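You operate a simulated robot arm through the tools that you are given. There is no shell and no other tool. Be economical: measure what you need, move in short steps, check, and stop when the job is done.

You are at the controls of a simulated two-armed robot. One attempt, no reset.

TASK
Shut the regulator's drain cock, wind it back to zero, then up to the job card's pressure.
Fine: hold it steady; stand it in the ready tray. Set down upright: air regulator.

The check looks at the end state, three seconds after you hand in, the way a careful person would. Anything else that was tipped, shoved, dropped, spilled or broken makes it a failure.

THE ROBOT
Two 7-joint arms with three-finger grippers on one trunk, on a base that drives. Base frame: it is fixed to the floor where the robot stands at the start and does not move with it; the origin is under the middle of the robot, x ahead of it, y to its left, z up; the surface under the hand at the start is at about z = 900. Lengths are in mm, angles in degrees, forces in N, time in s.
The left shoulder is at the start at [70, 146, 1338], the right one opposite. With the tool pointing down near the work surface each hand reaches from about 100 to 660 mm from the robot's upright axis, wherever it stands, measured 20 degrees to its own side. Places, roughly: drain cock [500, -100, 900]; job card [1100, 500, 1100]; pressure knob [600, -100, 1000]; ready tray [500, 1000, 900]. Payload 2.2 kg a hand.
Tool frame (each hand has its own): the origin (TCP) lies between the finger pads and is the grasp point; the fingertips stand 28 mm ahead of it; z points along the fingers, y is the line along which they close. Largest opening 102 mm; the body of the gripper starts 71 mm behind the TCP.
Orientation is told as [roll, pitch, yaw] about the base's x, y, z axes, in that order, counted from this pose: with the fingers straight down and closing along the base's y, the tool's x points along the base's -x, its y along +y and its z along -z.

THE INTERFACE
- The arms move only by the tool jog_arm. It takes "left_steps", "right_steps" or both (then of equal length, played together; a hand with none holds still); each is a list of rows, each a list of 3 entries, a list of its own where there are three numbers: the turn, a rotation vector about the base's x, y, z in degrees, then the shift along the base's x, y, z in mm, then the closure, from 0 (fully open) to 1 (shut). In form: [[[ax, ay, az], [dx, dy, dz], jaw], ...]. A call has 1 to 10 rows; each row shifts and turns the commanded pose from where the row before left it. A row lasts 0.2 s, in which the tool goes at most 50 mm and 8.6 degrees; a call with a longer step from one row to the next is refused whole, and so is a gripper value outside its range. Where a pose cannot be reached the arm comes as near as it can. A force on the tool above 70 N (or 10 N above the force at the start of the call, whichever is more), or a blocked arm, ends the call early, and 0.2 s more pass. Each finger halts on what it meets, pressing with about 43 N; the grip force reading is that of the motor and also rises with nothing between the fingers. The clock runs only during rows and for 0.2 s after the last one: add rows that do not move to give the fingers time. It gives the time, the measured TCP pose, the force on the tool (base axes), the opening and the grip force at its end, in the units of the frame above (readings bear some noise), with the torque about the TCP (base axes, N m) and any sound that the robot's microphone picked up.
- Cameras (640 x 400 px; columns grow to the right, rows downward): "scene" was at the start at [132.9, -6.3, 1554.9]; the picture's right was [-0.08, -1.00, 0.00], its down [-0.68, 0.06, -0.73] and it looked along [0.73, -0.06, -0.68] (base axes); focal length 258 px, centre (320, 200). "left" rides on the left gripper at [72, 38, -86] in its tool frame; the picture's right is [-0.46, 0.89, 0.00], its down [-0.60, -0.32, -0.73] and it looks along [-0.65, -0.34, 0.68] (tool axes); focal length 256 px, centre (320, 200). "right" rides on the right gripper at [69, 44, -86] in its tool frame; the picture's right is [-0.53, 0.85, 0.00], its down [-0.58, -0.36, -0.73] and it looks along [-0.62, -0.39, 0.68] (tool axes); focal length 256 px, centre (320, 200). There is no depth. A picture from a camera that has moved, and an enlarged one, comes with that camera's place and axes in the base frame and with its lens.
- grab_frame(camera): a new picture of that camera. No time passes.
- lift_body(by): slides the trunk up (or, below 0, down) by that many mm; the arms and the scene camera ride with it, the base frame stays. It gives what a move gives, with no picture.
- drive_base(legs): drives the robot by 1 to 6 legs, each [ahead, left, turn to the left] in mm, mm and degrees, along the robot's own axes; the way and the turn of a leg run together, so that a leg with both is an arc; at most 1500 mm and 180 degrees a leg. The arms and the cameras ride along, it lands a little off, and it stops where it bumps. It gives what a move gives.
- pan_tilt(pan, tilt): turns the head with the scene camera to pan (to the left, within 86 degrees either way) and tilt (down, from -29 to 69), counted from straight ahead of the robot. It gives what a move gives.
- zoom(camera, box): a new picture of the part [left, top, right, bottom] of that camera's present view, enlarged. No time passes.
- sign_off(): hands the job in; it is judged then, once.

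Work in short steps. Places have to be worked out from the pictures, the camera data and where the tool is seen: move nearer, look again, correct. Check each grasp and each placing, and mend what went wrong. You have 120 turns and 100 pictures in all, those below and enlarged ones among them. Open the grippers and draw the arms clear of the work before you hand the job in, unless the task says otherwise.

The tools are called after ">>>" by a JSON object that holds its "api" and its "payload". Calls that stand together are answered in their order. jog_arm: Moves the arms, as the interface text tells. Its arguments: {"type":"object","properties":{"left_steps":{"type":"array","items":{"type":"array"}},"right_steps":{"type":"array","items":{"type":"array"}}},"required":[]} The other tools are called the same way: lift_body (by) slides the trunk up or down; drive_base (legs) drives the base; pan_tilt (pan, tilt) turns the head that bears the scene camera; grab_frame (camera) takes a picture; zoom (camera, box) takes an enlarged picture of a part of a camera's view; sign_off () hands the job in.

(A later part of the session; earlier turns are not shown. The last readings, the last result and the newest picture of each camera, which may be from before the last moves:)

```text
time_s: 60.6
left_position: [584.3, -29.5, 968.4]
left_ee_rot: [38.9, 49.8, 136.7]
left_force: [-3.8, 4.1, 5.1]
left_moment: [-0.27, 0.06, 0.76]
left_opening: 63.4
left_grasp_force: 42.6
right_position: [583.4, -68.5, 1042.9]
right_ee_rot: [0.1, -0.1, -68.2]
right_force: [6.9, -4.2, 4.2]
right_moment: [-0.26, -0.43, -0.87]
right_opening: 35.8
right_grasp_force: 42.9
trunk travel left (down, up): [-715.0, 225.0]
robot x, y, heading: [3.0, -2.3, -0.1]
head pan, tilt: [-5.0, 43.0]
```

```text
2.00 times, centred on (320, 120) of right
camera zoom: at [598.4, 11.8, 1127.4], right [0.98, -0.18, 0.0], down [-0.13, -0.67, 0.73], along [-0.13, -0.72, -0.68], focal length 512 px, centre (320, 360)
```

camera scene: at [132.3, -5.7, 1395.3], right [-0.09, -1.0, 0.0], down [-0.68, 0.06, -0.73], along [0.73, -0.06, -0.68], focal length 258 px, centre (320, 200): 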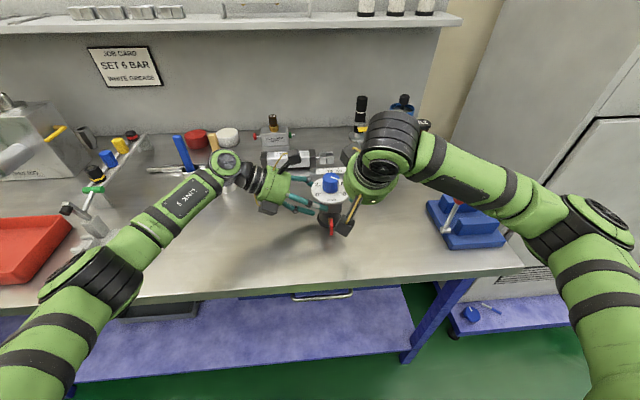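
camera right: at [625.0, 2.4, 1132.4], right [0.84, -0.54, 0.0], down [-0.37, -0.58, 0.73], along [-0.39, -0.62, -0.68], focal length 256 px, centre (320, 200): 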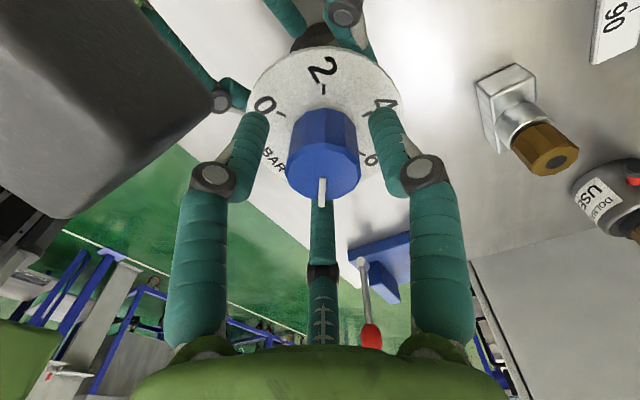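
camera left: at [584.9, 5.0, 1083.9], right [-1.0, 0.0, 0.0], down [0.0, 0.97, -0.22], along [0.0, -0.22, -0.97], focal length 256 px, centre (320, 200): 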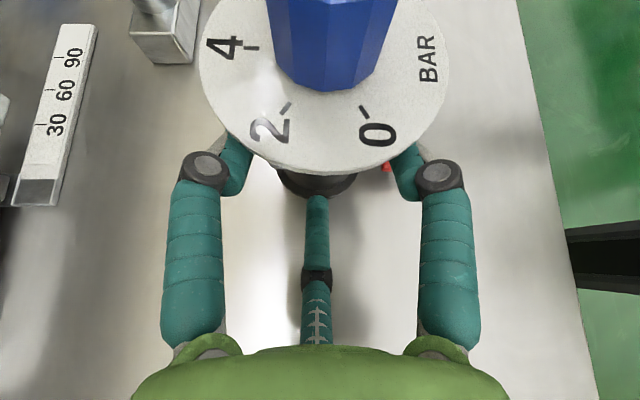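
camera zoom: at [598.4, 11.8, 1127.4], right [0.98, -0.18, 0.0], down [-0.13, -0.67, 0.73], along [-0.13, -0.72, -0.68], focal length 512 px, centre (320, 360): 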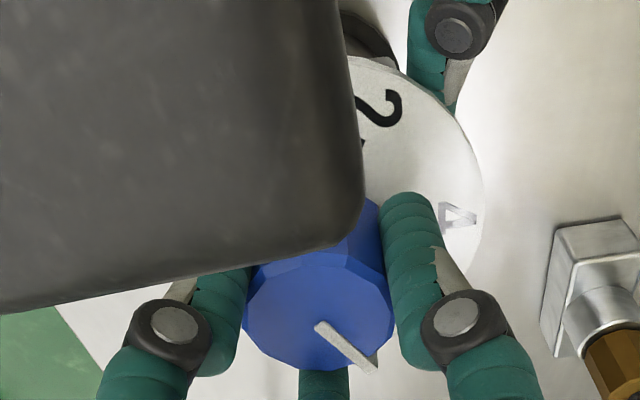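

The knob resists near the 6 mark. I test with small back-and-forth turns, reading the torque, to tell a stop from slip or contact.

>>> {"api": "jog_arm", "payload": {"right_steps": [[[0, 0, -6], [0, 0, 2], 1], [[0, 0, -6], [0, 0, 2], 1]]}}

>>> {"api": "jog_arm", "payload": {"right_steps": [[[0, 0, -6], [0, 0, 2], 1], [[0, 0, 0], [0, 0, 0], 1]]}}

>>> {"api": "jog_arm", "payload": {"right_steps": [[[0, 0, 6], [0, 0, 0], 1], [[0, 0, 0], [0, 0, 0], 1]]}}

>>> {"api": "jog_arm", "payload": {"right_steps": [[[0, 0, 6], [0, 0, 0], 1], [[0, 0, 0], [0, 0, 0], 1]]}}

>>> {"api": "jog_arm", "payload": {"right_steps": [[[0, 0, 6], [0, 0, 0], 1], [[0, 0, 0], [0, 0, 0], 1]]}}

```text
time_s: 61.2
left_position: [587.0, -30.5, 969.9]
left_ee_rot: [39.1, 49.8, 136.6]
left_force: [-7.9, 8.6, 11.5]
left_moment: [-0.96, 0.33, -0.33]
left_opening: 63.2
left_grasp_force: 42.7
right_position: [585.0, -67.5, 1043.5]
right_ee_rot: [-0.2, -0.1, -80.3]
right_force: [8.2, -8.6, -11.8]
right_moment: [-0.13, -0.87, 0.01]
right_opening: 35.7
right_grasp_force: 43.0
trunk travel left (down, up): [-715.0, 225.0]
robot x, y, heading: [3.5, -2.5, -0.1]
head pan, tilt: [-5.0, 43.0]
```

```text
time_s: 61.8
left_position: [586.4, -30.7, 971.1]
left_ee_rot: [39.2, 50.0, 136.8]
left_force: [-10.0, 9.2, 22.5]
left_moment: [-0.81, -0.18, -0.38]
left_opening: 63.1
left_grasp_force: 43.0
right_position: [584.4, -68.2, 1046.3]
right_ee_rot: [-0.3, -0.1, -86.3]
right_force: [9.6, -8.9, -26.0]
right_moment: [-0.72, -0.46, 0.03]
right_opening: 35.5
right_grasp_force: 42.6
trunk travel left (down, up): [-715.0, 225.0]
robot x, y, heading: [-1.5, -0.9, 0.1]
head pan, tilt: [-5.0, 43.0]
```

```text
time_s: 62.4
left_position: [586.0, -30.3, 970.9]
left_ee_rot: [39.5, 50.0, 137.0]
left_force: [-9.4, 8.5, 25.1]
left_moment: [-0.79, -0.14, -0.41]
left_opening: 63.1
left_grasp_force: 43.0
right_position: [584.4, -68.9, 1046.0]
right_ee_rot: [-0.1, -0.1, -80.1]
right_force: [10.4, -7.7, -28.6]
right_moment: [-0.7, -0.58, 0.0]
right_opening: 35.9
right_grasp_force: 43.1
trunk travel left (down, up): [-715.0, 225.0]
robot x, y, heading: [-0.5, -0.1, 0.3]
head pan, tilt: [-5.0, 43.0]
```

```text
time_s: 63.0
left_position: [586.2, -30.5, 971.4]
left_ee_rot: [39.6, 50.0, 137.0]
left_force: [-11.9, 5.8, 25.4]
left_moment: [-0.84, -0.2, -0.43]
left_opening: 63.2
left_grasp_force: 43.2
right_position: [584.3, -69.0, 1045.6]
right_ee_rot: [-0.2, -0.1, -74.1]
right_force: [11.1, -6.5, -27.8]
right_moment: [-0.6, -0.59, 0.0]
right_opening: 35.7
right_grasp_force: 43.6
trunk travel left (down, up): [-715.0, 225.0]
robot x, y, heading: [-2.0, -0.4, -0.1]
head pan, tilt: [-5.0, 43.0]
```

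```text
time_s: 63.6
left_position: [587.0, -29.7, 971.7]
left_ee_rot: [39.6, 49.9, 137.1]
left_force: [-10.1, 4.9, 24.1]
left_moment: [-0.84, -0.08, 0.23]
left_opening: 63.5
left_grasp_force: 43.2
right_position: [584.5, -68.5, 1047.3]
right_ee_rot: [-0.1, 0.0, -68.3]
right_force: [10.3, -5.4, -26.9]
right_moment: [-0.46, -0.69, -0.64]
right_opening: 35.8
right_grasp_force: 42.7
trunk travel left (down, up): [-715.0, 225.0]
robot x, y, heading: [-2.9, -0.6, -0.0]
head pan, tilt: [-5.0, 43.0]
```

There is a hard resistance at the same knob angle (rib opposite "0"). I release, lift the right hand clear, and look at the knob and the surroundings closely.

>>> {"api": "jog_arm", "payload": {"right_steps": [[[0, 0, -4], [0, 0, -4], 1], [[0, 0, 0], [0, 0, 0], 0.45], [[0, 0, 0], [0, 0, 0], 0.45], [[0, 0, 0], [0, 0, 25], 0.45], [[0, 0, 0], [0, 0, 35], 0.45], [[0, 0, 0], [0, 0, 40], 0.45], [[0, 0, 0], [0, 0, 40], 0.45], [[0, 0, 0], [0, 0, 0], 0.45]]}}

>>> {"api": "zoom", "payload": {"camera": "right", "box": [240, 0, 400, 130]}}

>>> {"api": "zoom", "payload": {"camera": "scene", "box": [270, 160, 390, 250]}}

```text
time_s: 65.4
left_position: [585.9, -30.7, 968.4]
left_ee_rot: [39.1, 49.6, 136.6]
left_force: [0.0, 1.4, 1.9]
left_moment: [0.05, 0.2, -0.07]
left_opening: 63.3
left_grasp_force: 43.0
right_position: [583.8, -66.5, 1185.7]
right_ee_rot: [0.0, 0.0, -72.1]
right_force: [0.7, -0.8, -0.3]
right_moment: [0.04, -0.02, -0.01]
right_opening: 56.1
right_grasp_force: 0.1
trunk travel left (down, up): [-715.0, 225.0]
robot x, y, heading: [-3.9, -2.7, -0.0]
head pan, tilt: [-5.0, 43.0]
```

```text
3.08 times, centred on (320, 65) of right
camera zoom: at [604.5, 12.0, 1271.3], right [0.97, -0.25, 0.0], down [-0.17, -0.66, 0.73], along [-0.18, -0.71, -0.68], focal length 788 px, centre (320, 615)
```

zoom: 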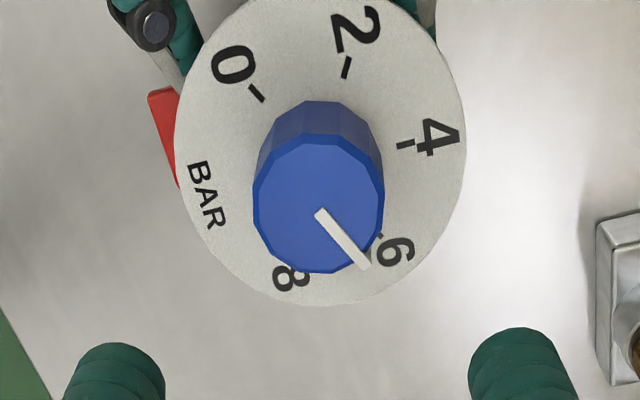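

```text
4.44 times, centred on (330, 205) of scene
camera zoom: at [133.0, -6.8, 1395.2], right [-0.09, -1.0, 0.0], down [-0.68, 0.06, -0.73], along [0.73, -0.06, -0.68], focal length 1148 px, centre (276, 178)
```

zoom: 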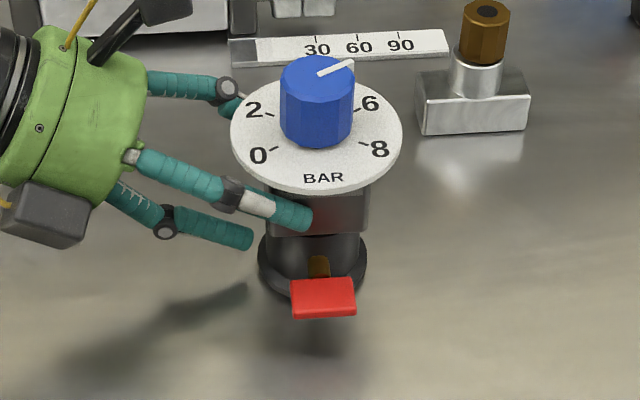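

Pointer sits near 6. To discriminate a knob stop from hand interference, I regrip at a different hand angle (ψ≈-94) slightly higher and turn in small steps.

>>> {"api": "jog_arm", "payload": {"right_steps": [[[0, 0, -8], [0, 0, -30], 0.45], [[0, 0, -8], [-1, -1, -35], 0.45], [[0, 0, -6], [0, 0, -35], 0.45], [[0, 0, 0], [0, 0, -25], 0.45], [[0, 0, 0], [0, 0, -9], 0.45], [[0, 0, 0], [0, 0, 0], 0.6], [[0, 0, 0], [0, 0, 0], 0.75], [[0, 0, 0], [0, 0, 0], 0.9], [[0, 0, 0], [0, 0, 0], 1]]}}

>>> {"api": "jog_arm", "payload": {"right_steps": [[[0, 0, 5], [0, 0, 0], 1], [[0, 0, 0], [0, 0, 0], 1]]}}

>>> {"api": "jog_arm", "payload": {"right_steps": [[[0, 0, 5], [0, 0, 0], 1], [[0, 0, 0], [0, 0, 0], 1]]}}

>>> {"api": "jog_arm", "payload": {"right_steps": [[[0, 0, 5], [0, 0, 0], 1], [[0, 0, 0], [0, 0, 0], 1]]}}

```text
time_s: 67.4
left_position: [585.2, -31.0, 967.6]
left_ee_rot: [39.1, 49.5, 136.4]
left_force: [-19.9, -0.2, -0.3]
left_moment: [0.09, -0.71, -0.4]
left_opening: 63.0
left_grasp_force: 43.1
right_position: [581.9, -69.3, 1049.6]
right_ee_rot: [0.3, -0.1, -94.3]
right_force: [18.6, 0.0, 0.3]
right_moment: [-0.08, -0.83, -0.3]
right_opening: 36.6
right_grasp_force: 42.8
trunk travel left (down, up): [-715.0, 225.0]
robot x, y, heading: [1.1, 0.3, -0.2]
head pan, tilt: [-5.0, 43.0]
```

```text
time_s: 68.0
left_position: [585.0, -30.0, 967.8]
left_ee_rot: [39.1, 49.6, 136.5]
left_force: [-18.0, -1.7, -2.6]
left_moment: [0.27, -0.75, 0.37]
left_opening: 63.2
left_grasp_force: 42.8
right_position: [583.6, -68.9, 1050.1]
right_ee_rot: [0.3, 0.1, -89.1]
right_force: [17.8, 1.9, 1.6]
right_moment: [0.03, -0.71, -1.06]
right_opening: 36.8
right_grasp_force: 42.7
trunk travel left (down, up): [-715.0, 225.0]
robot x, y, heading: [-0.4, 0.5, 0.1]
head pan, tilt: [-5.0, 43.0]
```

```text
time_s: 68.6
left_position: [585.0, -30.3, 967.7]
left_ee_rot: [38.9, 49.5, 136.5]
left_force: [-15.7, -3.5, -5.4]
left_moment: [0.41, -0.63, -0.38]
left_opening: 63.2
left_grasp_force: 42.9
right_position: [583.1, -67.7, 1049.9]
right_ee_rot: [0.2, 0.1, -84.0]
right_force: [15.1, 2.5, 4.1]
right_moment: [-0.04, -0.59, -0.12]
right_opening: 36.4
right_grasp_force: 42.9
trunk travel left (down, up): [-715.0, 225.0]
robot x, y, heading: [1.4, 0.8, 0.1]
head pan, tilt: [-5.0, 43.0]
```

```text
time_s: 69.2
left_position: [585.6, -30.2, 967.2]
left_ee_rot: [39.0, 49.6, 136.7]
left_force: [-14.5, -4.9, -5.5]
left_moment: [0.57, -0.45, -0.17]
left_opening: 62.9
left_grasp_force: 43.3
right_position: [581.8, -67.8, 1050.2]
right_ee_rot: [0.2, 0.2, -79.0]
right_force: [13.7, 4.2, 6.7]
right_moment: [0.08, -0.62, -0.38]
right_opening: 35.8
right_grasp_force: 42.5
trunk travel left (down, up): [-715.0, 225.0]
robot x, y, heading: [0.4, 0.1, 0.0]
head pan, tilt: [-5.0, 43.0]
```

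It is a real stop on the knob, with the white rib exactly opposite "0". To learn the knob's true range I regrip and turn clockwise, watching whether it passes the "8" mark.

>>> {"api": "jog_arm", "payload": {"right_steps": [[[0, 0, 0], [1.5, 0.5, 0], 0.5], [[0, 0, 0], [0, 0, 0], 0.5], [[0, 0, 8], [0, 0, 0], 0.5], [[0, 0, 8], [0, 0, 0], 0.5], [[0, 0, 8], [0, 0, 0], 0.5], [[0, 0, 8], [0, 0, 0], 0.5], [[0, 0, 8], [0, 0, 0], 0.5], [[0, 0, 3], [0, 0, 0], 0.5], [[0, 0, 0], [0, 0, 0], 0.7], [[0, 0, 0], [0, 0, 0], 0.9]]}}

>>> {"api": "jog_arm", "payload": {"right_steps": [[[0, 0, 0], [0, 0, 0], 1], [[0, 0, -8], [0, 0, 0], 1], [[0, 0, -8], [0, 0, 0], 1], [[0, 0, -8], [0, 0, 0], 1], [[0, 0, -8], [0, 0, 0], 1], [[0, 0, -8], [0, 0, 0], 1], [[0, 0, -8], [0, 0, 0], 1], [[0, 0, -8], [0, 0, 0], 1]]}}

>>> {"api": "jog_arm", "payload": {"right_steps": [[[0, 0, 0], [0, 0, 0], 0.5], [[0, 0, 0], [0, 0, 0], 0.5], [[0, 0, 8], [0, 0, 0], 0.5], [[0, 0, 8], [0, 0, 0], 0.5], [[0, 0, 8], [0, 0, 0], 0.5], [[0, 0, 8], [0, 0, 0], 0.5], [[0, 0, 8], [0, 0, 0], 0.5], [[0, 0, 8], [0, 0, 0], 0.5], [[0, 0, 8], [0, 0, 0], 0.5], [[0, 0, 0], [0, 0, 0], 0.8]]}}

>>> {"api": "jog_arm", "payload": {"right_steps": [[[0, 0, 0], [0, 0, 0], 1], [[0, 0, 0], [0, 0, 0], 1], [[0, 0, -8], [0, 0, 0], 1], [[0, 0, -8], [0, 0, 0], 1], [[0, 0, -8], [0, 0, 0], 1]]}}

>>> {"api": "zoom", "payload": {"camera": "right", "box": [200, 20, 440, 220]}}

```text
time_s: 71.4
left_position: [586.0, -29.4, 967.1]
left_ee_rot: [39.0, 49.5, 136.8]
left_force: [8.7, -2.3, -4.8]
left_moment: [0.2, 0.5, 0.32]
left_opening: 63.5
left_grasp_force: 43.3
right_position: [585.5, -67.7, 1049.2]
right_ee_rot: [-0.1, 0.1, -36.0]
right_force: [-8.9, 2.2, 1.2]
right_moment: [0.09, 0.12, 0.03]
right_opening: 36.3
right_grasp_force: 43.2
trunk travel left (down, up): [-715.0, 225.0]
robot x, y, heading: [0.6, 0.7, 0.1]
head pan, tilt: [-5.0, 43.0]
```

```text
time_s: 73.2
left_position: [585.8, -30.0, 968.2]
left_ee_rot: [39.0, 49.7, 136.7]
left_force: [13.8, -3.8, -3.0]
left_moment: [-0.13, 0.83, 0.5]
left_opening: 63.1
left_grasp_force: 43.6
right_position: [585.3, -67.9, 1049.8]
right_ee_rot: [-0.1, -0.1, -92.2]
right_force: [-13.5, 3.7, 1.7]
right_moment: [0.56, 0.33, 0.03]
right_opening: 36.1
right_grasp_force: 42.8
trunk travel left (down, up): [-715.0, 225.0]
robot x, y, heading: [0.9, 1.8, -0.1]
head pan, tilt: [-5.0, 43.0]
```

```text
time_s: 75.4
left_position: [585.5, -29.7, 967.8]
left_ee_rot: [38.9, 49.6, 136.8]
left_force: [1.4, 0.2, -4.1]
left_moment: [0.13, 0.13, 0.06]
left_opening: 63.3
left_grasp_force: 42.6
right_position: [584.6, -67.0, 1050.1]
right_ee_rot: [0.1, -0.1, -35.9]
right_force: [-2.2, -0.1, 1.1]
right_moment: [0.05, 0.01, 0.0]
right_opening: 35.4
right_grasp_force: 43.1
trunk travel left (down, up): [-715.0, 225.0]
robot x, y, heading: [-3.8, -2.6, 0.3]
head pan, tilt: [-5.0, 43.0]
```

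```text
time_s: 76.6
left_position: [585.9, -28.7, 967.5]
left_ee_rot: [39.1, 49.6, 136.8]
left_force: [6.7, -1.0, -4.3]
left_moment: [-0.36, 0.61, 0.25]
left_opening: 63.1
left_grasp_force: 43.5
right_position: [585.0, -67.6, 1049.7]
right_ee_rot: [0.0, 0.1, -60.2]
right_force: [-6.3, 1.0, 0.2]
right_moment: [0.63, -0.13, 0.0]
right_opening: 35.7
right_grasp_force: 42.6
trunk travel left (down, up): [-715.0, 225.0]
robot x, y, heading: [2.7, 1.4, 0.0]
head pan, tilt: [-5.0, 43.0]
```

```text
2.00 times, centred on (320, 120) of right
camera zoom: at [588.6, 13.5, 1135.2], right [1.0, -0.04, 0.0], down [-0.03, -0.68, 0.73], along [-0.03, -0.73, -0.68], focal length 512 px, centre (320, 360)
```

zoom: 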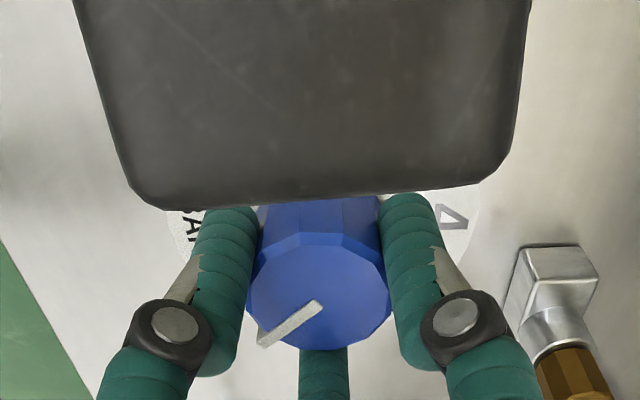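

The knob turns freely past "8" with no stop, so the rib does not track the printed ends. I keep turning clockwise to find the other stop and so the true range.

>>> {"api": "jog_arm", "payload": {"right_steps": [[[0, 0, -8], [0, 0, 0], 1], [[0, 0, -8], [0, 0, 0], 1], [[0, 0, -8], [0, 0, 0], 1], [[0, 0, -8], [0, 0, 0], 1], [[0, 0, 0], [0, 0, 0], 1]]}}

>>> {"api": "jog_arm", "payload": {"right_steps": [[[0, 0, 0], [0, 0, 0], 0.5], [[0, 0, 0], [0, 0, 0], 0.5], [[0, 0, 8], [0, 0, 0], 0.5], [[0, 0, 8], [0, 0, 0], 0.5], [[0, 0, 8], [0, 0, 0], 0.5], [[0, 0, 8], [0, 0, 0], 0.5], [[0, 0, 8], [0, 0, 0], 0.5], [[0, 0, 8], [0, 0, 0], 0.5], [[0, 0, 8], [0, 0, 0], 0.5], [[0, 0, 0], [0, 0, 0], 0.8]]}}

>>> {"api": "jog_arm", "payload": {"right_steps": [[[0, 0, 0], [0, 0, 0], 1], [[0, 0, 0], [0, 0, 0], 1], [[0, 0, -8], [0, 0, 0], 1], [[0, 0, -8], [0, 0, 0], 1], [[0, 0, -8], [0, 0, 0], 1], [[0, 0, -8], [0, 0, 0], 1], [[0, 0, -8], [0, 0, 0], 1], [[0, 0, -8], [0, 0, 0], 1], [[0, 0, -8], [0, 0, 0], 1]]}}

>>> {"api": "zoom", "payload": {"camera": "right", "box": [200, 20, 440, 220]}}

```text
time_s: 77.8
left_position: [585.7, -30.9, 966.0]
left_ee_rot: [38.9, 49.6, 136.6]
left_force: [8.2, -5.6, -7.7]
left_moment: [0.28, 0.48, 0.36]
left_opening: 63.3
left_grasp_force: 42.7
right_position: [584.9, -68.0, 1049.7]
right_ee_rot: [0.0, -0.1, -92.0]
right_force: [-7.7, 5.4, 5.1]
right_moment: [0.5, 0.24, 0.0]
right_opening: 35.6
right_grasp_force: 42.7
trunk travel left (down, up): [-715.0, 225.0]
robot x, y, heading: [-1.6, 0.2, 0.1]
head pan, tilt: [-5.0, 43.0]
```

```text
time_s: 80.0
left_position: [585.7, -30.6, 967.5]
left_ee_rot: [39.0, 49.6, 136.7]
left_force: [3.2, -2.2, -4.3]
left_moment: [0.19, 0.14, 0.13]
left_opening: 63.3
left_grasp_force: 43.6
right_position: [586.0, -67.4, 1050.4]
right_ee_rot: [0.0, 0.1, -35.9]
right_force: [-3.7, 2.0, 2.6]
right_moment: [0.14, 0.07, 0.01]
right_opening: 35.5
right_grasp_force: 42.7
trunk travel left (down, up): [-715.0, 225.0]
robot x, y, heading: [-2.7, -4.1, -0.1]
head pan, tilt: [-5.0, 43.0]
```

```text
time_s: 82.0
left_position: [587.2, -30.3, 967.7]
left_ee_rot: [39.0, 49.7, 136.6]
left_force: [5.7, -6.3, -5.4]
left_moment: [0.26, 0.83, 0.17]
left_opening: 63.3
left_grasp_force: 42.7
right_position: [585.2, -68.4, 1049.6]
right_ee_rot: [0.0, 0.0, -92.2]
right_force: [-5.5, 4.9, 3.2]
right_moment: [0.47, -0.4, -0.02]
right_opening: 35.4
right_grasp_force: 42.9
trunk travel left (down, up): [-715.0, 225.0]
robot x, y, heading: [-1.2, -1.3, -0.1]
head pan, tilt: [-5.0, 43.0]
```

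```text
2.00 times, centred on (320, 120) of right
camera zoom: at [631.2, -1.1, 1135.1], right [0.82, -0.57, 0.0], down [-0.39, -0.56, 0.73], along [-0.41, -0.6, -0.68], focal length 512 px, centre (320, 360)
```

zoom: 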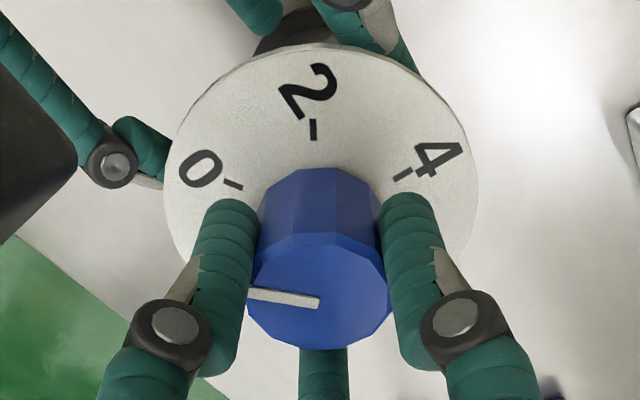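

From the stop I've turned ~180° and the rib is at "0"; still no second stop. One more clockwise stroke to see whether it stops after 240° total.

>>> {"api": "jog_arm", "payload": {"right_steps": [[[0, 0, 0], [0, 0, 0], 0.5], [[0, 0, 0], [0, 0, 0], 0.5], [[0, 0, 8], [0, 0, 0], 0.5], [[0, 0, 8], [0, 0, 0], 0.5], [[0, 0, 8], [0, 0, 0], 0.5], [[0, 0, 8], [0, 0, 0], 0.5], [[0, 0, 8], [0, 0, 0], 0.5], [[0, 0, 8], [0, 0, 0], 0.5], [[0, 0, 8], [0, 0, 0], 0.5], [[0, 0, 0], [0, 0, 0], 0.8]]}}

>>> {"api": "jog_arm", "payload": {"right_steps": [[[0, 0, 0], [0, 0, 0], 1], [[0, 0, 0], [0, 0, 0], 1], [[0, 0, -8], [0, 0, 0], 1], [[0, 0, -8], [0, 0, 0], 1], [[0, 0, -8], [0, 0, 0], 1], [[0, 0, -8], [0, 0, 0], 1], [[0, 0, -8], [0, 0, 0], 1], [[0, 0, -8], [0, 0, 0], 1], [[0, 0, -8], [0, 0, 0], 1]]}}

>>> {"api": "jog_arm", "payload": {"right_steps": [[[0, 0, -5], [0, 0, 0], 1], [[0, 0, -5], [0, 0, 0], 1]]}}

>>> {"api": "zoom", "payload": {"camera": "right", "box": [200, 20, 440, 220]}}

```text
time_s: 84.2
left_position: [586.2, -29.7, 968.1]
left_ee_rot: [39.1, 49.6, 136.7]
left_force: [-0.1, -0.7, -4.3]
left_moment: [0.16, 0.05, 0.02]
left_opening: 63.2
left_grasp_force: 43.0
right_position: [584.8, -68.1, 1049.9]
right_ee_rot: [0.1, 0.1, -36.0]
right_force: [-0.1, 1.4, 0.9]
right_moment: [0.07, -0.06, -0.04]
right_opening: 35.6
right_grasp_force: 42.9
trunk travel left (down, up): [-715.0, 225.0]
robot x, y, heading: [2.7, -1.6, 0.1]
head pan, tilt: [-5.0, 43.0]
```

```text
time_s: 86.2
left_position: [585.4, -29.9, 966.9]
left_ee_rot: [39.0, 49.6, 136.7]
left_force: [3.4, -4.7, -6.6]
left_moment: [0.26, 0.77, 0.15]
left_opening: 63.1
left_grasp_force: 42.5
right_position: [585.2, -67.2, 1050.6]
right_ee_rot: [0.0, 0.1, -92.2]
right_force: [-4.0, 6.1, 4.0]
right_moment: [0.42, -0.51, 0.01]
right_opening: 35.8
right_grasp_force: 42.6
trunk travel left (down, up): [-715.0, 225.0]
robot x, y, heading: [0.6, -0.7, -0.0]
head pan, tilt: [-5.0, 43.0]
```

```text
time_s: 86.8
left_position: [586.1, -30.4, 967.9]
left_ee_rot: [38.8, 49.5, 136.5]
left_force: [1.5, -5.3, -7.6]
left_moment: [0.44, 0.14, 0.03]
left_opening: 63.3
left_grasp_force: 42.6
right_position: [585.1, -67.6, 1050.5]
right_ee_rot: [0.0, 0.0, -102.2]
right_force: [-1.1, 6.5, 6.0]
right_moment: [0.37, -0.05, 0.02]
right_opening: 35.7
right_grasp_force: 43.3
trunk travel left (down, up): [-715.0, 225.0]
robot x, y, heading: [3.3, 3.0, 0.0]
head pan, tilt: [-5.0, 43.0]
```

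```text
2.00 times, centred on (320, 120) of right
camera zoom: at [642.0, -10.2, 1135.3], right [0.71, -0.7, 0.0], down [-0.48, -0.49, 0.73], along [-0.51, -0.52, -0.68], focal length 512 px, centre (320, 360)
```

zoom: 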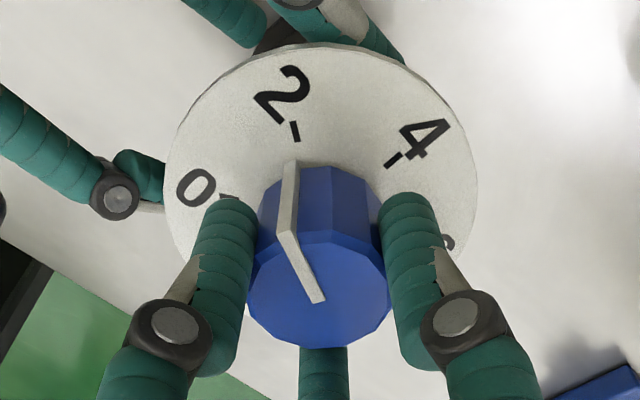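

Rib is now at "2" after ~246° from the CCW stop, still free. I continue clockwise to find the other stop, reading torque.

>>> {"api": "jog_arm", "payload": {"right_steps": [[[0, 0, 0], [0, 0, 0], 0.5], [[0, 0, 0], [0, 0, 0], 0.5], [[0, 0, 8], [0, 0, 0], 0.5], [[0, 0, 8], [0, 0, 0], 0.5], [[0, 0, 8], [0, 0, 0], 0.5], [[0, 0, 8], [0, 0, 0], 0.5], [[0, 0, 8], [0, 0, 0], 0.5], [[0, 0, 8], [0, 0, 0], 0.5], [[0, 0, 8], [0, 0, 0], 0.5], [[0, 0, 8], [0, 0, 0], 0.8]]}}

>>> {"api": "jog_arm", "payload": {"right_steps": [[[0, 0, 0], [0, 0, 0], 1], [[0, 0, 0], [0, 0, 0], 1], [[0, 0, -8], [0, 0, 0], 1], [[0, 0, -8], [0, 0, 0], 1]]}}

>>> {"api": "jog_arm", "payload": {"right_steps": [[[0, 0, -8], [0, 0, 0], 1], [[0, 0, -8], [0, 0, 0], 1]]}}

>>> {"api": "jog_arm", "payload": {"right_steps": [[[0, 0, -8], [0, 0, 0], 1], [[0, 0, -8], [0, 0, 0], 1]]}}

>>> {"api": "zoom", "payload": {"camera": "right", "box": [200, 20, 440, 220]}}

```text
time_s: 89.0
left_position: [586.3, -29.3, 967.2]
left_ee_rot: [38.8, 49.6, 136.6]
left_force: [1.9, -1.8, -4.4]
left_moment: [0.32, -0.05, 0.05]
left_opening: 63.2
left_grasp_force: 43.3
right_position: [585.1, -67.7, 1050.0]
right_ee_rot: [0.2, 0.1, -37.9]
right_force: [-0.4, 1.3, 1.6]
right_moment: [-0.03, 0.13, -0.02]
right_opening: 35.8
right_grasp_force: 43.3
trunk travel left (down, up): [-715.0, 225.0]
robot x, y, heading: [-2.0, 1.8, -0.1]
head pan, tilt: [-5.0, 43.0]
```

```text
time_s: 90.0
left_position: [585.7, -30.6, 968.2]
left_ee_rot: [38.9, 49.5, 136.5]
left_force: [1.1, 0.4, -6.0]
left_moment: [0.16, 0.18, -0.95]
left_opening: 63.3
left_grasp_force: 42.4
right_position: [584.5, -67.3, 1049.1]
right_ee_rot: [0.0, 0.0, -54.0]
right_force: [-0.6, -0.2, 2.8]
right_moment: [0.05, -0.12, 0.99]
right_opening: 35.9
right_grasp_force: 42.9
trunk travel left (down, up): [-715.0, 225.0]
robot x, y, heading: [1.8, 3.2, 0.3]
head pan, tilt: [-5.0, 43.0]
```

```text
time_s: 90.6
left_position: [585.8, -30.5, 969.4]
left_ee_rot: [38.9, 49.7, 136.7]
left_force: [0.2, -3.7, -5.1]
left_moment: [0.5, 0.17, -0.35]
left_opening: 63.5
left_grasp_force: 43.0
right_position: [585.6, -68.5, 1049.6]
right_ee_rot: [0.1, 0.1, -70.1]
right_force: [0.5, 3.9, 2.2]
right_moment: [0.04, -0.12, 0.45]
right_opening: 36.1
right_grasp_force: 43.0
trunk travel left (down, up): [-715.0, 225.0]
robot x, y, heading: [0.2, 0.4, 0.0]
head pan, tilt: [-5.0, 43.0]
```

```text
time_s: 91.2
left_position: [585.6, -30.6, 968.6]
left_ee_rot: [39.0, 49.7, 136.6]
left_force: [0.3, -3.1, -4.0]
left_moment: [0.32, 0.19, -1.06]
left_opening: 63.1
left_grasp_force: 43.2
right_position: [583.9, -68.3, 1049.4]
right_ee_rot: [-0.1, 0.1, -86.0]
right_force: [0.0, 2.1, 0.9]
right_moment: [0.03, -0.16, 1.08]
right_opening: 36.3
right_grasp_force: 43.4
trunk travel left (down, up): [-715.0, 225.0]
robot x, y, heading: [1.1, -3.6, 0.2]
head pan, tilt: [-5.0, 43.0]
```

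```text
2.00 times, centred on (320, 120) of right
camera zoom: at [623.7, 3.5, 1134.7], right [0.88, -0.48, 0.0], down [-0.32, -0.6, 0.73], along [-0.35, -0.64, -0.68], focal length 512 px, centre (320, 360)
```

zoom: 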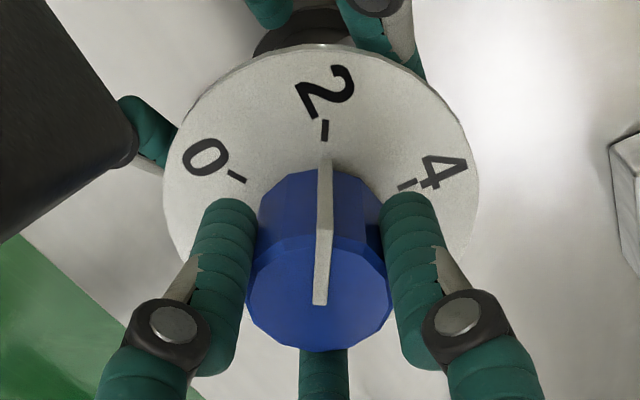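

Now a clear picture: the knob has exactly 240° of travel (8 bar × 30°), CCW stop = zero, and it began 60° (2 bar) above it; the white rib simply sits 180° from the reading. I wind counter-clockwise all the way back to the zero stop.

>>> {"api": "jog_arm", "payload": {"right_steps": [[[0, 0, 8], [0, 0, 0], 1], [[0, 0, 8], [0, 0, 0], 1], [[0, 0, 8], [0, 0, 0], 1], [[0, 0, 8], [0, 0, 0], 1], [[0, 0, 8], [0, 0, 0], 1], [[0, 0, 8], [0, 0, 0], 1], [[0, 0, 2], [0, 0, 0], 1], [[0, 0, 0], [0, 0, 0], 0.5], [[0, 0, 0], [0, 0, 0], 0.5]]}}

>>> {"api": "jog_arm", "payload": {"right_steps": [[[0, 0, -8], [0, 0, 0], 0.5], [[0, 0, -8], [0, 0, 0], 0.5], [[0, 0, -8], [0, 0, 0], 0.5], [[0, 0, -8], [0, 0, 0], 0.5], [[0, 0, -8], [0, 0, 0], 0.5], [[0, 0, -8], [0, 0, 0], 0.5], [[0, 0, -8], [0, 0, 0], 0.5], [[0, 0, -4], [0, 0, 0], 0.7], [[0, 0, 0], [0, 0, 0], 0.9], [[0, 0, 0], [0, 0, 0], 1]]}}

>>> {"api": "jog_arm", "payload": {"right_steps": [[[0, 0, 8], [0, 0, 0], 1], [[0, 0, 8], [0, 0, 0], 1], [[0, 0, 8], [0, 0, 0], 1], [[0, 0, 8], [0, 0, 0], 1], [[0, 0, 8], [0, 0, 0], 1], [[0, 0, 8], [0, 0, 0], 1], [[0, 0, 8], [0, 0, 0], 1], [[0, 0, 4], [0, 0, 0], 1], [[0, 0, 0], [0, 0, 0], 0.5], [[0, 0, 0], [0, 0, 0], 0.5]]}}

>>> {"api": "jog_arm", "payload": {"right_steps": [[[0, 0, -8], [0, 0, 0], 0.5], [[0, 0, -8], [0, 0, 0], 0.5], [[0, 0, -8], [0, 0, 0], 0.5], [[0, 0, -8], [0, 0, 0], 0.5], [[0, 0, -8], [0, 0, 0], 0.5], [[0, 0, -8], [0, 0, 0], 0.5], [[0, 0, -8], [0, 0, 0], 0.5], [[0, 0, -4], [0, 0, 0], 0.7], [[0, 0, 0], [0, 0, 0], 0.9], [[0, 0, 0], [0, 0, 0], 1]]}}

>>> {"api": "jog_arm", "payload": {"right_steps": [[[0, 0, 8], [0, 0, 0], 1], [[0, 0, 8], [0, 0, 0], 1], [[0, 0, 8], [0, 0, 0], 1], [[0, 0, 8], [0, 0, 0], 1], [[0, 0, 8], [0, 0, 0], 1], [[0, 0, 8], [0, 0, 0], 1], [[0, 0, 8], [0, 0, 0], 1], [[0, 0, 4], [0, 0, 0], 1], [[0, 0, 0], [0, 0, 0], 0.5], [[0, 0, 0], [0, 0, 0], 0.5]]}}

>>> {"api": "jog_arm", "payload": {"right_steps": [[[0, 0, -8], [0, 0, 0], 0.5], [[0, 0, -8], [0, 0, 0], 0.5], [[0, 0, -8], [0, 0, 0], 0.5], [[0, 0, -8], [0, 0, 0], 0.5], [[0, 0, -8], [0, 0, 0], 0.5], [[0, 0, -8], [0, 0, 0], 0.5], [[0, 0, -8], [0, 0, 0], 0.5], [[0, 0, -4], [0, 0, 0], 0.7], [[0, 0, 0], [0, 0, 0], 0.9], [[0, 0, 0], [0, 0, 0], 1]]}}

>>> {"api": "zoom", "payload": {"camera": "right", "box": [200, 20, 440, 220]}}

```text
time_s: 93.2
left_position: [585.9, -29.9, 968.6]
left_ee_rot: [38.9, 49.6, 136.7]
left_force: [-0.9, 0.5, -1.7]
left_moment: [0.11, 0.0, -0.02]
left_opening: 63.3
left_grasp_force: 43.0
right_position: [584.2, -68.9, 1048.9]
right_ee_rot: [0.0, 0.1, -36.2]
right_force: [-0.5, 0.2, 0.0]
right_moment: [0.0, 0.01, 0.04]
right_opening: 50.8
right_grasp_force: 0.2
trunk travel left (down, up): [-715.0, 225.0]
robot x, y, heading: [-2.6, 0.8, 0.3]
head pan, tilt: [-5.0, 43.0]
```

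```text
time_s: 95.4
left_position: [586.1, -29.9, 968.5]
left_ee_rot: [38.9, 49.7, 136.7]
left_force: [4.7, -1.8, -3.0]
left_moment: [0.3, 0.2, 0.2]
left_opening: 63.2
left_grasp_force: 43.1
right_position: [585.0, -67.8, 1049.6]
right_ee_rot: [0.0, 0.0, -96.1]
right_force: [-4.2, 2.0, 0.1]
right_moment: [0.05, 0.12, 0.0]
right_opening: 35.8
right_grasp_force: 43.0
trunk travel left (down, up): [-715.0, 225.0]
robot x, y, heading: [0.3, -0.4, -0.1]
head pan, tilt: [-5.0, 43.0]
```

```text
time_s: 97.6
left_position: [585.7, -30.5, 965.9]
left_ee_rot: [39.0, 49.6, 136.7]
left_force: [0.0, 0.6, -2.3]
left_moment: [0.12, -0.03, 0.0]
left_opening: 63.2
left_grasp_force: 42.6
right_position: [584.6, -67.9, 1049.7]
right_ee_rot: [-0.1, 0.0, -36.1]
right_force: [-0.2, -0.2, -0.1]
right_moment: [0.04, 0.01, -0.02]
right_opening: 50.7
right_grasp_force: 0.1
trunk travel left (down, up): [-715.0, 225.0]
robot x, y, heading: [2.6, -2.4, -0.0]
head pan, tilt: [-5.0, 43.0]
```

```text
time_s: 99.8
left_position: [585.4, -30.0, 968.7]
left_ee_rot: [39.0, 49.5, 136.8]
left_force: [3.6, -0.7, -3.0]
left_moment: [0.18, 0.12, 0.14]
left_opening: 63.2
left_grasp_force: 43.2
right_position: [586.1, -67.5, 1050.8]
right_ee_rot: [0.0, 0.0, -96.2]
right_force: [-3.1, 2.0, 1.0]
right_moment: [0.01, 0.15, -0.01]
right_opening: 35.6
right_grasp_force: 42.9
trunk travel left (down, up): [-715.0, 225.0]
robot x, y, heading: [-0.2, 2.5, 0.2]
head pan, tilt: [-5.0, 43.0]
```

```text
time_s: 102.0
left_position: [585.9, -30.1, 968.4]
left_ee_rot: [39.0, 49.7, 136.7]
left_force: [1.0, 0.1, -3.1]
left_moment: [0.11, 0.01, 0.0]
left_opening: 63.1
left_grasp_force: 43.1
right_position: [583.8, -67.3, 1050.4]
right_ee_rot: [0.0, 0.1, -36.0]
right_force: [0.2, -0.9, -0.2]
right_moment: [0.02, 0.0, -0.04]
right_opening: 51.2
right_grasp_force: 0.1
trunk travel left (down, up): [-715.0, 225.0]
robot x, y, heading: [-0.4, -2.0, 0.2]
head pan, tilt: [-5.0, 43.0]
```

```text
time_s: 104.2
left_position: [586.5, -29.3, 966.9]
left_ee_rot: [39.0, 49.7, 136.7]
left_force: [-0.1, 2.1, -2.7]
left_moment: [-0.1, 0.09, 0.02]
left_opening: 63.2
left_grasp_force: 42.9
right_position: [585.4, -67.6, 1048.1]
right_ee_rot: [0.0, 0.0, -96.2]
right_force: [-0.4, -2.6, 1.5]
right_moment: [-0.01, -0.09, -0.02]
right_opening: 35.9
right_grasp_force: 43.2
trunk travel left (down, up): [-715.0, 225.0]
robot x, y, heading: [2.7, 1.0, -0.1]
head pan, tilt: [-5.0, 43.0]
```

```text
2.00 times, centred on (320, 120) of right
camera zoom: at [635.9, -4.5, 1134.9], right [0.78, -0.62, 0.0], down [-0.42, -0.53, 0.73], along [-0.45, -0.57, -0.68], focal length 512 px, centre (320, 360)
```

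zoom: 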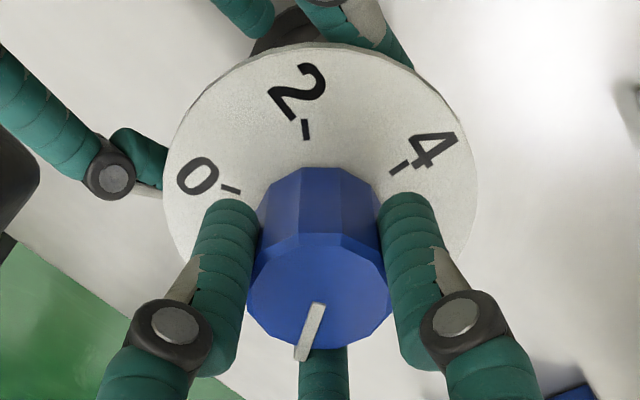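

About 75–80° remain to zero. One full stroke, regrip, then small steps until the stop shows in torque.

>>> {"api": "jog_arm", "payload": {"right_steps": [[[0, 0, 8], [0, 0, 0], 1], [[0, 0, 8], [0, 0, 0], 1], [[0, 0, 8], [0, 0, 0], 1], [[0, 0, 8], [0, 0, 0], 1], [[0, 0, 8], [0, 0, 0], 1], [[0, 0, 8], [0, 0, 0], 1], [[0, 0, 8], [0, 0, 0], 1], [[0, 0, 4], [0, 0, 0], 1]]}}

>>> {"api": "jog_arm", "payload": {"right_steps": [[[0, 0, 0], [0, 0, 0], 0.5], [[0, 0, 0], [0, 0, 0], 0.5], [[0, 0, -8], [0, 0, 0], 0.5], [[0, 0, -8], [0, 0, 0], 0.5], [[0, 0, -8], [0, 0, 0], 0.5], [[0, 0, -8], [0, 0, 0], 0.5], [[0, 0, -8], [0, 0, 0], 0.5], [[0, 0, -8], [0, 0, 0], 0.5], [[0, 0, -8], [0, 0, 0], 0.5], [[0, 0, -4], [0, 0, 0], 0.8]]}}

>>> {"api": "jog_arm", "payload": {"right_steps": [[[0, 0, 0], [0, 0, 0], 1], [[0, 0, 0], [0, 0, 0], 1], [[0, 0, 6], [0, 0, 0], 1], [[0, 0, 4], [0, 0, 0], 1]]}}

>>> {"api": "jog_arm", "payload": {"right_steps": [[[0, 0, 4], [0, 0, 0], 1], [[0, 0, 0], [0, 0, 0], 1]]}}

>>> {"api": "jog_arm", "payload": {"right_steps": [[[0, 0, 4], [0, 0, 0], 1], [[0, 0, 0], [0, 0, 0], 1]]}}

>>> {"api": "jog_arm", "payload": {"right_steps": [[[0, 0, 4], [0, 0, 0], 1], [[0, 0, 0], [0, 0, 0], 1]]}}

```text
time_s: 106.0
left_position: [586.1, -30.7, 967.2]
left_ee_rot: [39.0, 49.5, 136.5]
left_force: [0.6, 4.0, -4.1]
left_moment: [0.28, 0.18, 0.02]
left_opening: 63.4
left_grasp_force: 43.0
right_position: [584.5, -69.2, 1050.1]
right_ee_rot: [0.0, 0.0, -35.9]
right_force: [-1.7, -4.1, 1.0]
right_moment: [-0.44, -0.11, -0.02]
right_opening: 35.6
right_grasp_force: 42.6
trunk travel left (down, up): [-715.0, 225.0]
robot x, y, heading: [1.2, -1.0, 0.1]
head pan, tilt: [-5.0, 43.0]
```

```text
time_s: 108.2
left_position: [586.7, -29.0, 967.0]
left_ee_rot: [39.0, 49.6, 136.7]
left_force: [0.7, 0.9, -3.4]
left_moment: [-0.03, 0.08, -0.01]
left_opening: 63.2
left_grasp_force: 42.7
right_position: [585.2, -67.0, 1050.0]
right_ee_rot: [0.0, 0.0, -96.4]
right_force: [-1.3, -0.8, 1.1]
right_moment: [0.1, 0.0, 0.01]
right_opening: 35.7
right_grasp_force: 43.0
trunk travel left (down, up): [-715.0, 225.0]
robot x, y, heading: [0.3, 0.9, 0.1]
head pan, tilt: [-5.0, 43.0]
```

```text
time_s: 109.2
left_position: [586.4, -29.6, 968.7]
left_ee_rot: [39.0, 49.6, 136.7]
left_force: [2.2, 2.9, -3.5]
left_moment: [0.35, 0.37, 0.12]
left_opening: 63.1
left_grasp_force: 43.2
right_position: [585.9, -68.2, 1049.1]
right_ee_rot: [0.0, 0.0, -86.0]
right_force: [-2.2, -2.0, 2.2]
right_moment: [-0.34, -0.27, 0.0]
right_opening: 35.4
right_grasp_force: 42.7
trunk travel left (down, up): [-715.0, 225.0]
robot x, y, heading: [-1.7, 0.1, -0.2]
head pan, tilt: [-5.0, 43.0]
```

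```text
time_s: 109.8
left_position: [585.5, -29.9, 966.5]
left_ee_rot: [39.0, 49.6, 136.6]
left_force: [2.6, 0.3, -5.7]
left_moment: [0.32, 0.31, 0.07]
left_opening: 63.4
left_grasp_force: 43.1
right_position: [584.3, -68.8, 1049.3]
right_ee_rot: [0.1, -0.1, -82.0]
right_force: [-1.8, -1.4, 2.2]
right_moment: [-0.1, -0.13, -0.03]
right_opening: 35.6
right_grasp_force: 42.8
trunk travel left (down, up): [-715.0, 225.0]
robot x, y, heading: [-0.5, -1.0, -0.0]
head pan, tilt: [-5.0, 43.0]
```

```text
time_s: 110.4
left_position: [586.3, -29.5, 967.9]
left_ee_rot: [39.0, 49.7, 136.7]
left_force: [2.6, 0.2, -6.5]
left_moment: [0.05, 0.08, 0.1]
left_opening: 63.1
left_grasp_force: 43.0
right_position: [585.3, -67.9, 1049.8]
right_ee_rot: [0.0, 0.0, -78.1]
right_force: [-1.5, -2.5, 3.8]
right_moment: [0.09, 0.07, -0.01]
right_opening: 35.7
right_grasp_force: 43.5
trunk travel left (down, up): [-715.0, 225.0]
robot x, y, heading: [1.9, -0.6, -0.0]
head pan, tilt: [-5.0, 43.0]
```

```text
time_s: 111.0
left_position: [586.2, -29.7, 967.7]
left_ee_rot: [39.0, 49.6, 136.6]
left_force: [0.9, 1.5, -6.3]
left_moment: [0.21, 0.05, 0.01]
left_opening: 62.9
left_grasp_force: 42.8
right_position: [585.0, -67.9, 1048.6]
right_ee_rot: [0.0, 0.0, -73.9]
right_force: [0.4, -1.6, 3.7]
right_moment: [-0.07, -0.04, 0.03]
right_opening: 35.4
right_grasp_force: 42.9
trunk travel left (down, up): [-715.0, 225.0]
robot x, y, heading: [1.4, -1.0, 0.1]
head pan, tilt: [-5.0, 43.0]
```

No stop yet; continue in 3° steps.

>>> {"api": "jog_arm", "payload": {"right_steps": [[[0, 0, 3], [0, 0, 0], 1], [[0, 0, 0], [0, 0, 0], 1]]}}

>>> {"api": "jog_arm", "payload": {"right_steps": [[[0, 0, 3], [0, 0, 0], 1], [[0, 0, 0], [0, 0, 0], 1]]}}

>>> {"api": "jog_arm", "payload": {"right_steps": [[[0, 0, 3], [0, 0, 0], 1], [[0, 0, 0], [0, 0, 0], 1]]}}

>>> {"api": "jog_arm", "payload": {"right_steps": [[[0, 0, 3], [0, 0, 0], 1], [[0, 0, 0], [0, 0, 0], 1]]}}

>>> {"api": "zoom", "payload": {"camera": "right", "box": [200, 20, 440, 220]}}

```text
time_s: 111.6
left_position: [585.5, -29.6, 967.3]
left_ee_rot: [39.1, 49.6, 136.7]
left_force: [-1.9, 0.6, -4.7]
left_moment: [0.29, 0.03, -0.08]
left_opening: 63.4
left_grasp_force: 43.1
right_position: [584.7, -68.3, 1050.1]
right_ee_rot: [0.0, 0.0, -71.1]
right_force: [1.6, -0.4, 2.1]
right_moment: [-0.18, -0.17, 0.01]
right_opening: 35.6
right_grasp_force: 43.5
trunk travel left (down, up): [-715.0, 225.0]
robot x, y, heading: [1.1, -0.7, 0.2]
head pan, tilt: [-5.0, 43.0]
```

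```text
time_s: 112.2
left_position: [586.2, -30.4, 967.1]
left_ee_rot: [39.0, 49.6, 136.7]
left_force: [-3.9, -0.2, -6.1]
left_moment: [0.03, 0.04, 0.73]
left_opening: 63.7
left_grasp_force: 43.4
right_position: [584.5, -69.2, 1049.8]
right_ee_rot: [0.1, 0.0, -68.0]
right_force: [3.2, 0.1, 3.6]
right_moment: [0.17, -0.28, -0.82]
right_opening: 36.0
right_grasp_force: 43.3
trunk travel left (down, up): [-715.0, 225.0]
robot x, y, heading: [3.7, -1.8, -0.0]
head pan, tilt: [-5.0, 43.0]
```

```text
time_s: 112.8
left_position: [585.7, -30.2, 966.9]
left_ee_rot: [39.0, 49.7, 136.7]
left_force: [-4.5, 0.4, -5.7]
left_moment: [0.18, -0.07, 0.76]
left_opening: 63.0
left_grasp_force: 43.1
right_position: [584.6, -68.7, 1048.5]
right_ee_rot: [0.0, 0.0, -65.1]
right_force: [4.6, 1.1, 2.9]
right_moment: [0.05, -0.27, -0.9]
right_opening: 36.1
right_grasp_force: 43.0
trunk travel left (down, up): [-715.0, 225.0]
robot x, y, heading: [0.3, 2.9, 0.1]
head pan, tilt: [-5.0, 43.0]
```

```text
time_s: 113.4
left_position: [586.7, -29.6, 967.6]
left_ee_rot: [39.0, 49.6, 136.7]
left_force: [-3.5, 0.2, -4.8]
left_moment: [0.13, -0.12, 0.21]
left_opening: 63.5
left_grasp_force: 43.1
right_position: [584.3, -69.3, 1050.1]
right_ee_rot: [0.0, 0.0, -62.0]
right_force: [3.7, 0.1, 2.7]
right_moment: [0.04, -0.16, -0.36]
right_opening: 36.3
right_grasp_force: 43.0
trunk travel left (down, up): [-715.0, 225.0]
robot x, y, heading: [-1.9, -2.2, 0.0]
head pan, tilt: [-5.0, 43.0]
```

```text
2.00 times, centred on (320, 120) of right
camera zoom: at [591.0, 12.4, 1134.5], right [1.0, -0.07, 0.0], down [-0.05, -0.68, 0.73], along [-0.05, -0.73, -0.68], focal length 512 px, centre (320, 360)
```

zoom: 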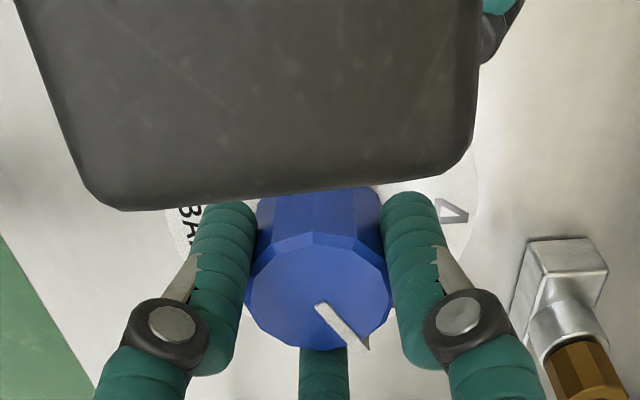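

Zero stop reached (torque at ψ≈-70). Now wind up clockwise 180° = 6 bar: three 60° strokes.

>>> {"api": "jog_arm", "payload": {"right_steps": [[[0, 0, 0], [0, 0, 0], 0.5], [[0, 0, 0], [0, 0, 0], 0.5], [[0, 0, 8], [0, 0, 0], 0.5], [[0, 0, 8], [0, 0, 0], 0.5], [[0, 0, 8], [0, 0, 0], 0.5], [[0, 0, 2], [0, 0, 0], 0.5], [[0, 0, 0], [0, 0, 0], 0.8], [[0, 0, 0], [0, 0, 0], 1], [[0, 0, 0], [0, 0, 0], 1]]}}

>>> {"api": "jog_arm", "payload": {"right_steps": [[[0, 0, -8], [0, 0, 0], 1], [[0, 0, -8], [0, 0, 0], 1], [[0, 0, -8], [0, 0, 0], 1], [[0, 0, -8], [0, 0, 0], 1], [[0, 0, -8], [0, 0, 0], 1], [[0, 0, -8], [0, 0, 0], 1], [[0, 0, -8], [0, 0, 0], 1], [[0, 0, -4], [0, 0, 0], 1], [[0, 0, 0], [0, 0, 0], 0.5], [[0, 0, 0], [0, 0, 0], 0.5]]}}

>>> {"api": "jog_arm", "payload": {"right_steps": [[[0, 0, 8], [0, 0, 0], 0.5], [[0, 0, 8], [0, 0, 0], 0.5], [[0, 0, 8], [0, 0, 0], 0.5], [[0, 0, 8], [0, 0, 0], 0.5], [[0, 0, 8], [0, 0, 0], 0.5], [[0, 0, 8], [0, 0, 0], 0.5], [[0, 0, 8], [0, 0, 0], 0.5], [[0, 0, 4], [0, 0, 0], 0.8], [[0, 0, 0], [0, 0, 0], 1], [[0, 0, 0], [0, 0, 0], 1]]}}

>>> {"api": "jog_arm", "payload": {"right_steps": [[[0, 0, -8], [0, 0, 0], 1], [[0, 0, -8], [0, 0, 0], 1], [[0, 0, -8], [0, 0, 0], 1], [[0, 0, -8], [0, 0, 0], 1], [[0, 0, -8], [0, 0, 0], 1], [[0, 0, -8], [0, 0, 0], 1], [[0, 0, -8], [0, 0, 0], 1], [[0, 0, -4], [0, 0, 0], 1], [[0, 0, 0], [0, 0, 0], 0.5], [[0, 0, 0], [0, 0, 0], 0.5]]}}

>>> {"api": "jog_arm", "payload": {"right_steps": [[[0, 0, 8], [0, 0, 0], 0.5], [[0, 0, 8], [0, 0, 0], 0.5], [[0, 0, 8], [0, 0, 0], 0.5], [[0, 0, 8], [0, 0, 0], 0.5], [[0, 0, 8], [0, 0, 0], 0.5], [[0, 0, 8], [0, 0, 0], 0.5], [[0, 0, 8], [0, 0, 0], 0.5], [[0, 0, 4], [0, 0, 0], 0.8], [[0, 0, 0], [0, 0, 0], 1], [[0, 0, 0], [0, 0, 0], 1]]}}

>>> {"api": "jog_arm", "payload": {"right_steps": [[[0, 0, -8], [0, 0, 0], 1], [[0, 0, -8], [0, 0, 0], 1], [[0, 0, -8], [0, 0, 0], 1], [[0, 0, -8], [0, 0, 0], 1], [[0, 0, -8], [0, 0, 0], 1], [[0, 0, -8], [0, 0, 0], 1], [[0, 0, -8], [0, 0, 0], 1], [[0, 0, 0], [0, 0, 0], 1]]}}

>>> {"api": "zoom", "payload": {"camera": "right", "box": [200, 20, 440, 220]}}

```text
time_s: 115.4
left_position: [586.6, -29.6, 968.4]
left_ee_rot: [39.0, 49.5, 136.6]
left_force: [2.7, -1.4, -3.8]
left_moment: [0.09, 0.15, 0.14]
left_opening: 63.2
left_grasp_force: 42.7
right_position: [584.9, -68.2, 1050.3]
right_ee_rot: [0.1, 0.0, -36.0]
right_force: [-1.3, 0.6, 2.5]
right_moment: [0.14, -0.07, -0.05]
right_opening: 36.2
right_grasp_force: 43.1
trunk travel left (down, up): [-715.0, 225.0]
robot x, y, heading: [1.0, -0.8, 0.1]
head pan, tilt: [-5.0, 43.0]
```

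```text
time_s: 117.6
left_position: [585.4, -30.8, 968.8]
left_ee_rot: [39.0, 49.6, 136.6]
left_force: [0.6, -0.2, -3.2]
left_moment: [0.12, -0.01, 0.01]
left_opening: 63.1
left_grasp_force: 42.5
right_position: [584.8, -67.8, 1049.4]
right_ee_rot: [0.1, 0.0, -96.1]
right_force: [0.6, -0.5, 0.6]
right_moment: [0.05, 0.02, 0.01]
right_opening: 51.0
right_grasp_force: 0.1
trunk travel left (down, up): [-715.0, 225.0]
robot x, y, heading: [-0.7, 1.6, -0.1]
head pan, tilt: [-5.0, 43.0]
```

```text
time_s: 119.8
left_position: [585.5, -29.6, 967.7]
left_ee_rot: [39.0, 49.6, 136.7]
left_force: [1.0, -0.6, -3.5]
left_moment: [-0.03, 0.15, 0.08]
left_opening: 63.0
left_grasp_force: 42.6
right_position: [585.2, -68.6, 1050.5]
right_ee_rot: [0.0, 0.0, -36.0]
right_force: [-1.6, 0.6, 2.3]
right_moment: [0.1, -0.1, 0.0]
right_opening: 35.3
right_grasp_force: 42.7
trunk travel left (down, up): [-715.0, 225.0]
robot x, y, heading: [-3.4, -1.0, 0.1]
head pan, tilt: [-5.0, 43.0]
```

```text
time_s: 122.0
left_position: [585.4, -30.3, 967.8]
left_ee_rot: [39.0, 49.7, 136.5]
left_force: [0.0, 1.1, -2.9]
left_moment: [0.12, -0.02, 0.02]
left_opening: 63.1
left_grasp_force: 43.2
right_position: [584.3, -68.1, 1050.0]
right_ee_rot: [0.0, 0.0, -96.1]
right_force: [0.6, 0.4, -0.3]
right_moment: [-0.02, 0.03, -0.02]
right_opening: 51.0
right_grasp_force: 0.0
trunk travel left (down, up): [-715.0, 225.0]
robot x, y, heading: [-0.1, -1.4, -0.2]
head pan, tilt: [-5.0, 43.0]
```

```text
time_s: 124.2
left_position: [587.0, -30.2, 966.9]
left_ee_rot: [39.0, 49.6, 136.8]
left_force: [2.9, -1.1, -2.9]
left_moment: [0.24, 0.2, 0.08]
left_opening: 63.4
left_grasp_force: 43.1
right_position: [585.6, -69.2, 1051.1]
right_ee_rot: [0.0, 0.0, -36.1]
right_force: [-1.6, 0.9, 1.3]
right_moment: [0.04, -0.08, 0.01]
right_opening: 35.8
right_grasp_force: 43.3
trunk travel left (down, up): [-715.0, 225.0]
robot x, y, heading: [1.2, 0.7, 0.1]
head pan, tilt: [-5.0, 43.0]
```

```text
time_s: 126.0
left_position: [587.0, -30.2, 968.0]
left_ee_rot: [38.9, 49.6, 136.7]
left_force: [1.5, -1.6, -4.2]
left_moment: [0.01, 0.28, 0.05]
left_opening: 63.2
left_grasp_force: 42.9
right_position: [585.1, -68.3, 1049.8]
right_ee_rot: [0.0, 0.0, -92.3]
right_force: [-1.2, 2.5, 3.3]
right_moment: [0.31, -0.16, 0.0]
right_opening: 35.6
right_grasp_force: 43.2
trunk travel left (down, up): [-715.0, 225.0]
robot x, y, heading: [2.0, -3.3, -0.1]
head pan, tilt: [-5.0, 43.0]
```

```text
2.00 times, centred on (320, 120) of right
camera zoom: at [631.0, -1.2, 1135.1], right [0.82, -0.57, 0.0], down [-0.39, -0.56, 0.73], along [-0.41, -0.6, -0.68], focal length 512 px, centre (320, 360)
```

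zoom: 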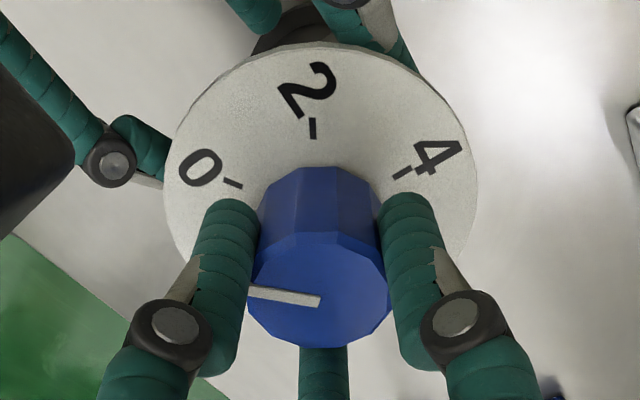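

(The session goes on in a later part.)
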